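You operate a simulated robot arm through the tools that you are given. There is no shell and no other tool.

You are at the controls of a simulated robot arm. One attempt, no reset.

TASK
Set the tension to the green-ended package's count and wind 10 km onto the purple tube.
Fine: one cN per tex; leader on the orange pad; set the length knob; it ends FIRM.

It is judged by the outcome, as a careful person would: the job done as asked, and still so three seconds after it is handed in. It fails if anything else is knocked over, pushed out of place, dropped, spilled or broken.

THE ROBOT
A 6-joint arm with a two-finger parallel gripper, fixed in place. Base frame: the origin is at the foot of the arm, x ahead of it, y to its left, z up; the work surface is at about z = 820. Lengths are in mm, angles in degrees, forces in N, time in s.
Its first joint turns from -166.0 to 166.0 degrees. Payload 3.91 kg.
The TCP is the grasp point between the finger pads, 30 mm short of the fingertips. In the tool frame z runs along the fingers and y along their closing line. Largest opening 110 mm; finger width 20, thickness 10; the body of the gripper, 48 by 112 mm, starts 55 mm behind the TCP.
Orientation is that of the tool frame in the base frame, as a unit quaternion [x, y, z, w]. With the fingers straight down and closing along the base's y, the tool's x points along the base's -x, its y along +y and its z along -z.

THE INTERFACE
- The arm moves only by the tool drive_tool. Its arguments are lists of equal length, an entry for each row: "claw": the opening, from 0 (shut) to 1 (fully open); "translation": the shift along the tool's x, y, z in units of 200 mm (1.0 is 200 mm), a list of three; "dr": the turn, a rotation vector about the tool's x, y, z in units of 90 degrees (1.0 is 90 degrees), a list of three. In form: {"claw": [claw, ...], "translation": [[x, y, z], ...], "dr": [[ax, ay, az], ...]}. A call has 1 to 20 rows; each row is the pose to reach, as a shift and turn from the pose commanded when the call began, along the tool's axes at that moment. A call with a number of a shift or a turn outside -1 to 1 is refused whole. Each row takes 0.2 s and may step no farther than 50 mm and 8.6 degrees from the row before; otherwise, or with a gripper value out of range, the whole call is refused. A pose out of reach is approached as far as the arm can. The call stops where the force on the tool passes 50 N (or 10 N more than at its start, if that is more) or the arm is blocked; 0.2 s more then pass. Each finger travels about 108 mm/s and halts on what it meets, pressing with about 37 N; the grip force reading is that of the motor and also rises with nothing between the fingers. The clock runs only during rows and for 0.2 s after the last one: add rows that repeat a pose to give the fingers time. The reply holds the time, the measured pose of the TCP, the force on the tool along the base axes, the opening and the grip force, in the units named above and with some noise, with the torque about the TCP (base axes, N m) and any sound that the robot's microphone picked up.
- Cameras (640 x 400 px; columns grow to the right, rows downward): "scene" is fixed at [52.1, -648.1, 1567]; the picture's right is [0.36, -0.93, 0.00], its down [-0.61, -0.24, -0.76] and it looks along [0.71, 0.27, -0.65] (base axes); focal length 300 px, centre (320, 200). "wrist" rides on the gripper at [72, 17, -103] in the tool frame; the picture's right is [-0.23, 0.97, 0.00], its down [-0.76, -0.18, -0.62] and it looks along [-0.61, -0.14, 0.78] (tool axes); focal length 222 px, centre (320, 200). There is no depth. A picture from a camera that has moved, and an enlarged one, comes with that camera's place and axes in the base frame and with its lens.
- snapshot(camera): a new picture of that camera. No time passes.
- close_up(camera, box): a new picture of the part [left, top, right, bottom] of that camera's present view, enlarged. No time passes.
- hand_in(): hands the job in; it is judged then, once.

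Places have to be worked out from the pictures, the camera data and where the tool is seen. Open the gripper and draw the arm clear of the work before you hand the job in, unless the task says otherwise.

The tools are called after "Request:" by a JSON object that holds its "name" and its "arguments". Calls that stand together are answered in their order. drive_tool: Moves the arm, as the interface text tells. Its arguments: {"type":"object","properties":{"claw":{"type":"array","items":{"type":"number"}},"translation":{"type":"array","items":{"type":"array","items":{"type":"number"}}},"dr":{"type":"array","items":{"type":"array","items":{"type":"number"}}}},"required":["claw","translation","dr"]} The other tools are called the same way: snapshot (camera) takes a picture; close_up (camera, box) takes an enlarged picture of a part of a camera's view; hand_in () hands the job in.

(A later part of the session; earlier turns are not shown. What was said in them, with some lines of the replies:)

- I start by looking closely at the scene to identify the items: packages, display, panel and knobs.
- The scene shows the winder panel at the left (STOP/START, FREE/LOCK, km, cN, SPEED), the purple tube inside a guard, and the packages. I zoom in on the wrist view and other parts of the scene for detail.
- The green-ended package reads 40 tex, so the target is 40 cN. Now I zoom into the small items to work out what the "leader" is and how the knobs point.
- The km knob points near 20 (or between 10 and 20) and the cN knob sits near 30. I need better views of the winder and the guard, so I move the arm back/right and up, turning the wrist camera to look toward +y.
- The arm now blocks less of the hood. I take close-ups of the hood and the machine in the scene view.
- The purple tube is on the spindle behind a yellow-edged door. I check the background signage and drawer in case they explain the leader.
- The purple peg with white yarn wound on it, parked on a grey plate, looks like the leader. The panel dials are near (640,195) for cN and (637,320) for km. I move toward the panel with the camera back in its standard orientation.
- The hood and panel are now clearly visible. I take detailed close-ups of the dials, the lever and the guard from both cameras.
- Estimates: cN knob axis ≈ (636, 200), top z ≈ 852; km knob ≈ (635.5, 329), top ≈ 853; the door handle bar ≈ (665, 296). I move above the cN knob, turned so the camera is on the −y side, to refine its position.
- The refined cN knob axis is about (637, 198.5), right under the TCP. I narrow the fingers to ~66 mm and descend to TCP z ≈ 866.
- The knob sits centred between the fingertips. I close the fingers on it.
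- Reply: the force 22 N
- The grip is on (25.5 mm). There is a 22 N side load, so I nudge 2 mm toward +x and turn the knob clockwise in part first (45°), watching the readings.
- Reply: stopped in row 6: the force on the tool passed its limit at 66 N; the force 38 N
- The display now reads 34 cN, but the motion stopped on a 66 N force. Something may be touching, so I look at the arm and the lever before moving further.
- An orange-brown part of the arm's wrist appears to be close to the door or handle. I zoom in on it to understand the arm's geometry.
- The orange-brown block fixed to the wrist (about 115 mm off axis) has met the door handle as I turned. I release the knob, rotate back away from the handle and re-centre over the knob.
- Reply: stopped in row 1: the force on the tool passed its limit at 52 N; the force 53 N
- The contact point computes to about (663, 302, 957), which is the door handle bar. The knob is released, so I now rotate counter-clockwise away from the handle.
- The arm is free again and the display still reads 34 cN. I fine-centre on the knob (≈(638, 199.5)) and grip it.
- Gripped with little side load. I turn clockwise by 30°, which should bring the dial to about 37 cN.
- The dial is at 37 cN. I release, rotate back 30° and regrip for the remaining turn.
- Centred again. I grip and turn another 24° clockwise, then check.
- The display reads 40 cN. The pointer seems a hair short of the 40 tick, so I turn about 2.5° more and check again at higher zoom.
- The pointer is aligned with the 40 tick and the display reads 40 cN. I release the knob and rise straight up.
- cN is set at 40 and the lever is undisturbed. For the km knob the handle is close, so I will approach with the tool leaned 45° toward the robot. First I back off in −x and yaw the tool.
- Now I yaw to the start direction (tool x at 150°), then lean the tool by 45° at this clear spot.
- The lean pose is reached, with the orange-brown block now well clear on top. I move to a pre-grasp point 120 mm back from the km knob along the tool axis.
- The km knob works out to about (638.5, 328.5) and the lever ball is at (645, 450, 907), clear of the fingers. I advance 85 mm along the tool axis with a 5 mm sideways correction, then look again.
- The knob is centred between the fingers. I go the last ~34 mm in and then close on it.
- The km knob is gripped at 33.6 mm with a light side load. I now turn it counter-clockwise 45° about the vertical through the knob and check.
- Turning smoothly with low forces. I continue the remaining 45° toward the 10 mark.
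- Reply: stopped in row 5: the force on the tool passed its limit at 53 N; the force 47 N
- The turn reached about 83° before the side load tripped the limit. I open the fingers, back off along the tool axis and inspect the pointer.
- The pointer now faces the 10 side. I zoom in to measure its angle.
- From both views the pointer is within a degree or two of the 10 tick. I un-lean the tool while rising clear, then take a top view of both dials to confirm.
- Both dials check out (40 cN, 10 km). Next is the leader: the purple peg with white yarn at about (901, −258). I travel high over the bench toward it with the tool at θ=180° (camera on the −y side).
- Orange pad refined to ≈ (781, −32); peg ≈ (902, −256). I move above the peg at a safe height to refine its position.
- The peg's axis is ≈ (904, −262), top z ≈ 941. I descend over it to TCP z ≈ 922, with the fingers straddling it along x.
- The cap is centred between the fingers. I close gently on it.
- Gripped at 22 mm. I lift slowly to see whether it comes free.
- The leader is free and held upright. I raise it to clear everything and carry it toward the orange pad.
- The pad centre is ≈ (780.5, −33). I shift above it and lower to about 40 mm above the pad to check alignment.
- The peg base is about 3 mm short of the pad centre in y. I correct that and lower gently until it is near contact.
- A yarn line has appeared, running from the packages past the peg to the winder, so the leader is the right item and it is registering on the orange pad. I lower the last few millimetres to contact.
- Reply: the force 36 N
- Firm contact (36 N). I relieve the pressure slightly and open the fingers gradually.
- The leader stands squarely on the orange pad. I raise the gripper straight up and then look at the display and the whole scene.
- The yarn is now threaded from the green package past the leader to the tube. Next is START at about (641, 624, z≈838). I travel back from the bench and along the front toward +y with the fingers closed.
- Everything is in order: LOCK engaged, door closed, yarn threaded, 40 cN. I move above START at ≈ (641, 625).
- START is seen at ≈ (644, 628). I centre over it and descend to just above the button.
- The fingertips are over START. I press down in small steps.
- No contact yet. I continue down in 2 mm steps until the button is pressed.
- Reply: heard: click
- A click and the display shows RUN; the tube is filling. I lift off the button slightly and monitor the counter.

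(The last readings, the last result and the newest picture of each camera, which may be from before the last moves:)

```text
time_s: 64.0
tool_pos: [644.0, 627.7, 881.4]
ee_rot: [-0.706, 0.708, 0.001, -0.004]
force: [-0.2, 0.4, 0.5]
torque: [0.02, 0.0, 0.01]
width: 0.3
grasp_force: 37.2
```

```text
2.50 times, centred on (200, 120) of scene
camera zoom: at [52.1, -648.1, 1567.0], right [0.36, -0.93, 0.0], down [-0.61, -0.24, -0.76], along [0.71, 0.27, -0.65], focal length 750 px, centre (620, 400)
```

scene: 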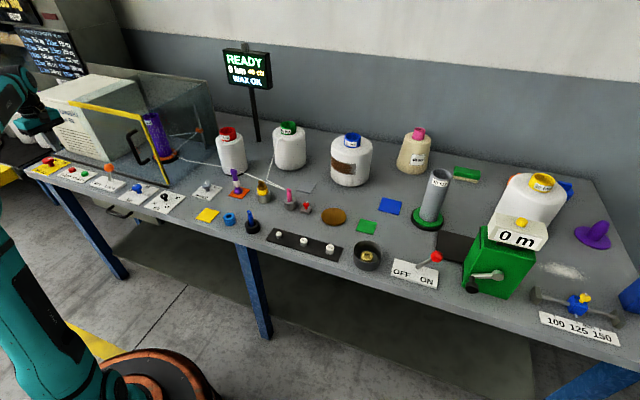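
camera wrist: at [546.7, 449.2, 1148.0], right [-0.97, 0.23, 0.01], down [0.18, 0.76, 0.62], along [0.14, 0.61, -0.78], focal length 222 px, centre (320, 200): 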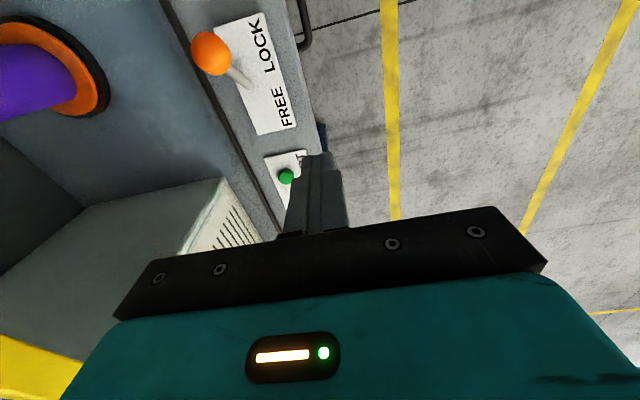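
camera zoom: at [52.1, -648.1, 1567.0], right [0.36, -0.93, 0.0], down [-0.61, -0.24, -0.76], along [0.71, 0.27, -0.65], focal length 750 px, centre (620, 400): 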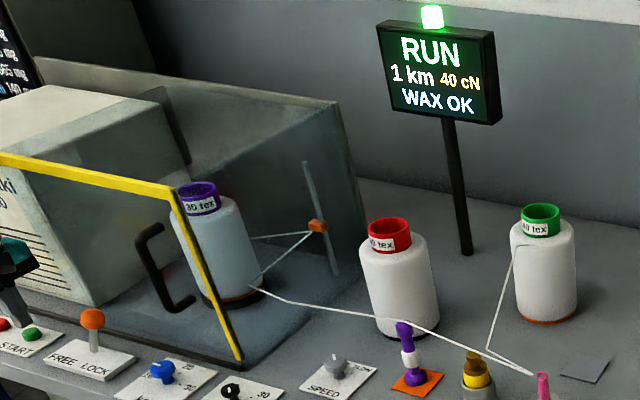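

1 km already. I wait in short steps, watching whether it stops at 10 km.

Request:
{"name": "drive_tool", "arguments": {"claw": [0, 0, 0, 0, 0, 0, 0, 0], "translation": [[0, 0, -0.05], [0, 0, -0.1], [0, 0, -0.1], [0, 0, -0.1], [0, 0, -0.1], [0, 0, -0.1], [0, 0, -0.1], [0, 0, -0.1]], "dr": [[0, 0, 0], [0, 0, 0], [0, 0, 0], [0, 0, 0], [0, 0, 0], [0, 0, 0], [0, 0, 0], [0, 0, 0]]}}

Request:
{"name": "close_up", "arguments": {"camera": "scene", "box": [100, 40, 300, 200]}}

```text
time_s: 65.8
tool_pos: [643.5, 626.6, 901.0]
ee_rot: [-0.707, 0.708, 0.002, -0.004]
force: [-0.4, 0.3, -0.2]
torque: [-0.02, 0.02, -0.02]
width: 0.0
grasp_force: 37.1
```

```text
2.50 times, centred on (200, 120) of scene
camera zoom: at [52.1, -648.1, 1567.0], right [0.36, -0.93, 0.0], down [-0.61, -0.24, -0.76], along [0.71, 0.27, -0.65], focal length 750 px, centre (620, 400)
```

zoom: 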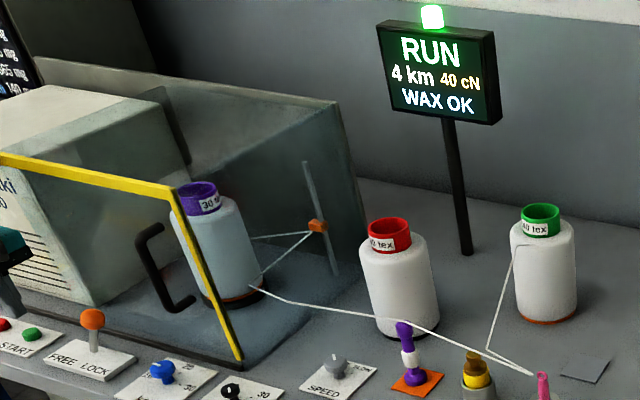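

4 km at 40 cN, all steady. I keep waiting.

Request:
{"name": "drive_tool", "arguments": {"claw": [0, 0, 0, 0, 0, 0, 0, 0, 0, 0, 0], "translation": [[0, 0, 0], [0, 0, 0], [0, 0, 0], [0, 0, 0], [0, 0, 0], [0, 0, 0], [0, 0, 0], [0, 0, 0], [0, 0, 0], [0, 0, 0], [0, 0, 0]], "dr": [[0, 0, 0], [0, 0, 0], [0, 0, 0], [0, 0, 0], [0, 0, 0], [0, 0, 0], [0, 0, 0], [0, 0, 0], [0, 0, 0], [0, 0, 0], [0, 0, 0]]}}

Request:
{"name": "close_up", "arguments": {"camera": "scene", "box": [100, 40, 300, 200]}}

```text
time_s: 68.2
tool_pos: [643.0, 626.5, 902.3]
ee_rot: [-0.706, 0.708, 0.003, -0.004]
force: [-0.1, -0.1, 0.5]
torque: [-0.01, -0.02, -0.01]
width: 0.0
grasp_force: 37.0
```

```text
2.50 times, centred on (200, 120) of scene
camera zoom: at [52.1, -648.1, 1567.0], right [0.36, -0.93, 0.0], down [-0.61, -0.24, -0.76], along [0.71, 0.27, -0.65], focal length 750 px, centre (620, 400)
```

zoom: 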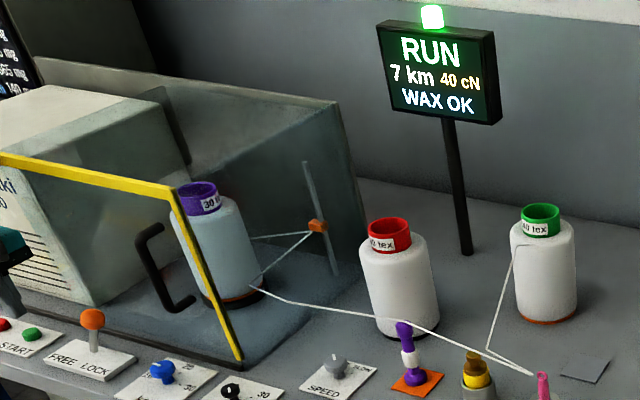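

7 km now. I continue waiting in short steps near the target.

Request:
{"name": "drive_tool", "arguments": {"claw": [0, 0, 0, 0, 0, 0, 0, 0], "translation": [[0, 0, 0], [0, 0, 0], [0, 0, 0], [0, 0, 0], [0, 0, 0], [0, 0, 0], [0, 0, 0], [0, 0, 0]], "dr": [[0, 0, 0], [0, 0, 0], [0, 0, 0], [0, 0, 0], [0, 0, 0], [0, 0, 0], [0, 0, 0], [0, 0, 0]]}}

Request:
{"name": "close_up", "arguments": {"camera": "scene", "box": [100, 40, 300, 200]}}

```text
time_s: 70.0
tool_pos: [642.9, 627.0, 902.6]
ee_rot: [-0.706, 0.708, 0.002, -0.004]
force: [-0.1, 0.0, 0.1]
torque: [-0.02, 0.0, 0.0]
width: 0.1
grasp_force: 36.9
```

```text
2.50 times, centred on (200, 120) of scene
camera zoom: at [52.1, -648.1, 1567.0], right [0.36, -0.93, 0.0], down [-0.61, -0.24, -0.76], along [0.71, 0.27, -0.65], focal length 750 px, centre (620, 400)
```

zoom: 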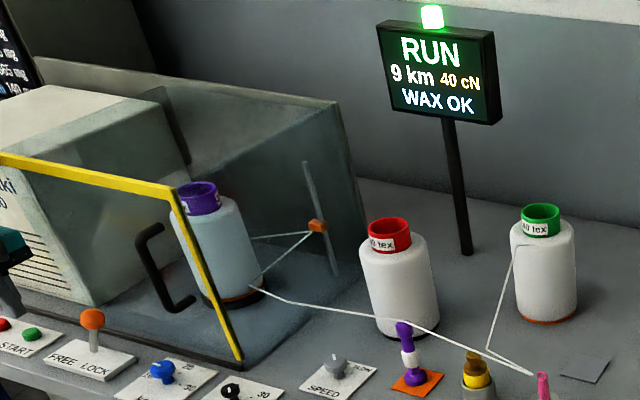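

Request:
{"name": "drive_tool", "arguments": {"claw": [0, 0, 0, 0], "translation": [[0, 0, 0], [0, 0, 0], [0, 0, 0], [0, 0, 0]], "dr": [[0, 0, 0], [0, 0, 0], [0, 0, 0], [0, 0, 0]]}}

Request:
{"name": "close_up", "arguments": {"camera": "scene", "box": [100, 40, 300, 200]}}

```text
time_s: 71.0
tool_pos: [642.3, 627.0, 901.3]
ee_rot: [-0.707, 0.708, 0.002, -0.004]
force: [-0.6, 0.3, -0.1]
torque: [0.01, -0.01, 0.0]
width: 0.0
grasp_force: 36.5
```

```text
2.50 times, centred on (200, 120) of scene
camera zoom: at [52.1, -648.1, 1567.0], right [0.36, -0.93, 0.0], down [-0.61, -0.24, -0.76], along [0.71, 0.27, -0.65], focal length 750 px, centre (620, 400)
```

zoom: 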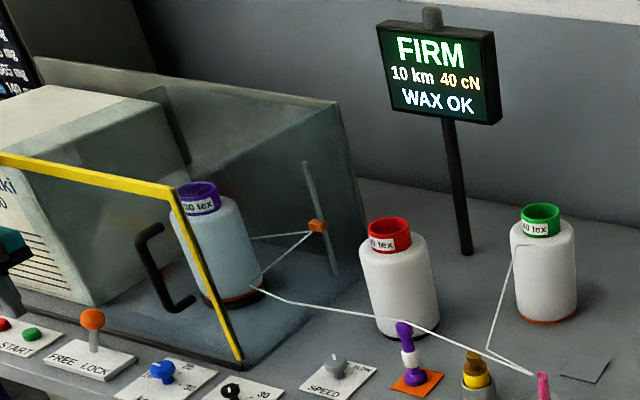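

The display reads FIRM, 10 km, 40 cN. I raise the arm straight up, back it away from the bench, and then open the gripper.

Request:
{"name": "drive_tool", "arguments": {"claw": [0, 0, 0, 0, 0, 0, 0, 0, 0, 0.3, 0.6, 0.8, 0.8], "translation": [[0, 0, -0.15], [0, 0, -0.35], [0, 0.05, -0.55], [0, 0.2, -0.7], [0, 0.38, -0.8], [0, 0.56, -0.85], [0, 0.74, -0.9], [0, 0.9, -0.9], [0, 1.0, -0.9], [0, 1.0, -0.9], [0, 1.0, -0.9], [0, 1.0, -0.9], [0, 1.0, -0.9]], "dr": [[0, 0, 0], [0, 0, 0], [0, 0, 0], [0, 0, 0], [0, 0, 0], [0, 0, 0], [0, 0, 0], [0, 0, 0], [0, 0, 0], [0, 0, 0], [0, 0, 0], [0, 0, 0], [0, 0, 0]]}}

Request:
{"name": "snapshot", "arguments": {"camera": "scene"}}

Request:
{"name": "close_up", "arguments": {"camera": "scene", "box": [30, 40, 310, 230]}}

```text
time_s: 73.8
tool_pos: [444.1, 627.8, 1086.4]
ee_rot: [-0.707, 0.708, 0.002, -0.004]
force: [0.1, 0.1, -0.4]
torque: [0.03, 0.01, 0.0]
width: 87.9
grasp_force: 0.1
```

```text
taken
```

scene: 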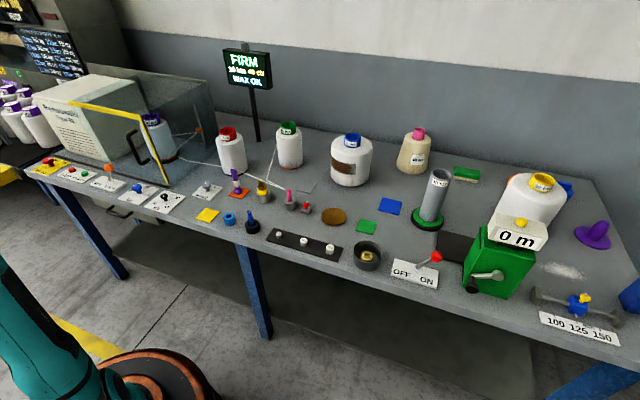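

```text
2.11 times, centred on (170, 135) of scene
camera zoom: at [52.1, -648.1, 1567.0], right [0.36, -0.93, 0.0], down [-0.61, -0.24, -0.76], along [0.71, 0.27, -0.65], focal length 632 px, centre (636, 337)
```

zoom: 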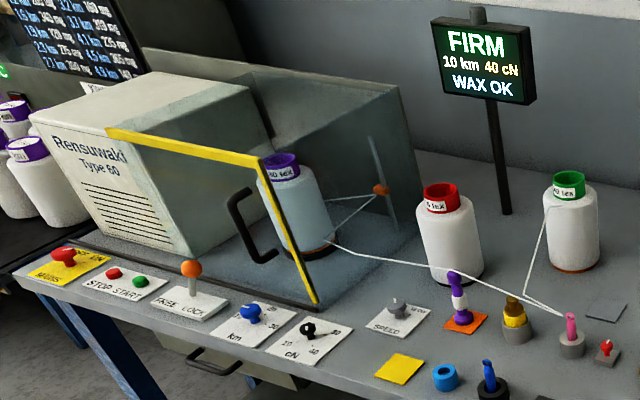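

The display holds FIRM / 10 km / 40 cN. The leader stands upright on the orange pad, nothing else has moved, the gripper is open and the arm is clear, so I hand the job in.

Request:
{"name": "hand_in", "arguments": {}}

```text
The job is handed in.
```

The winding job is done and handed in: the winder's display read FIRM, 10 km, 40 cN before I handed it in.

- **Tension:** the green-ended package is labelled 40 tex, so I set the tension to 40 cN.
- **Length:** I turned the km knob from 20 to 10. The winder stopped by itself at 10 km.
- **Leader:** no item is labelled as the leader, so I took it to be the purple peg with white yarn wound on it. When I brought it to the orange pad, a yarn line appeared from the green package through to the tube. The peg is standing upright on the pad.
- **Contact with the guard door:** while I was turning the tension knob, the arm pressed against the door handle with up to about 66 N before it stopped. The handle and door show no change in the pictures.

The gripper is open, the arm is clear of the bench, and nothing else was knocked over or pushed out of place in the final picture.
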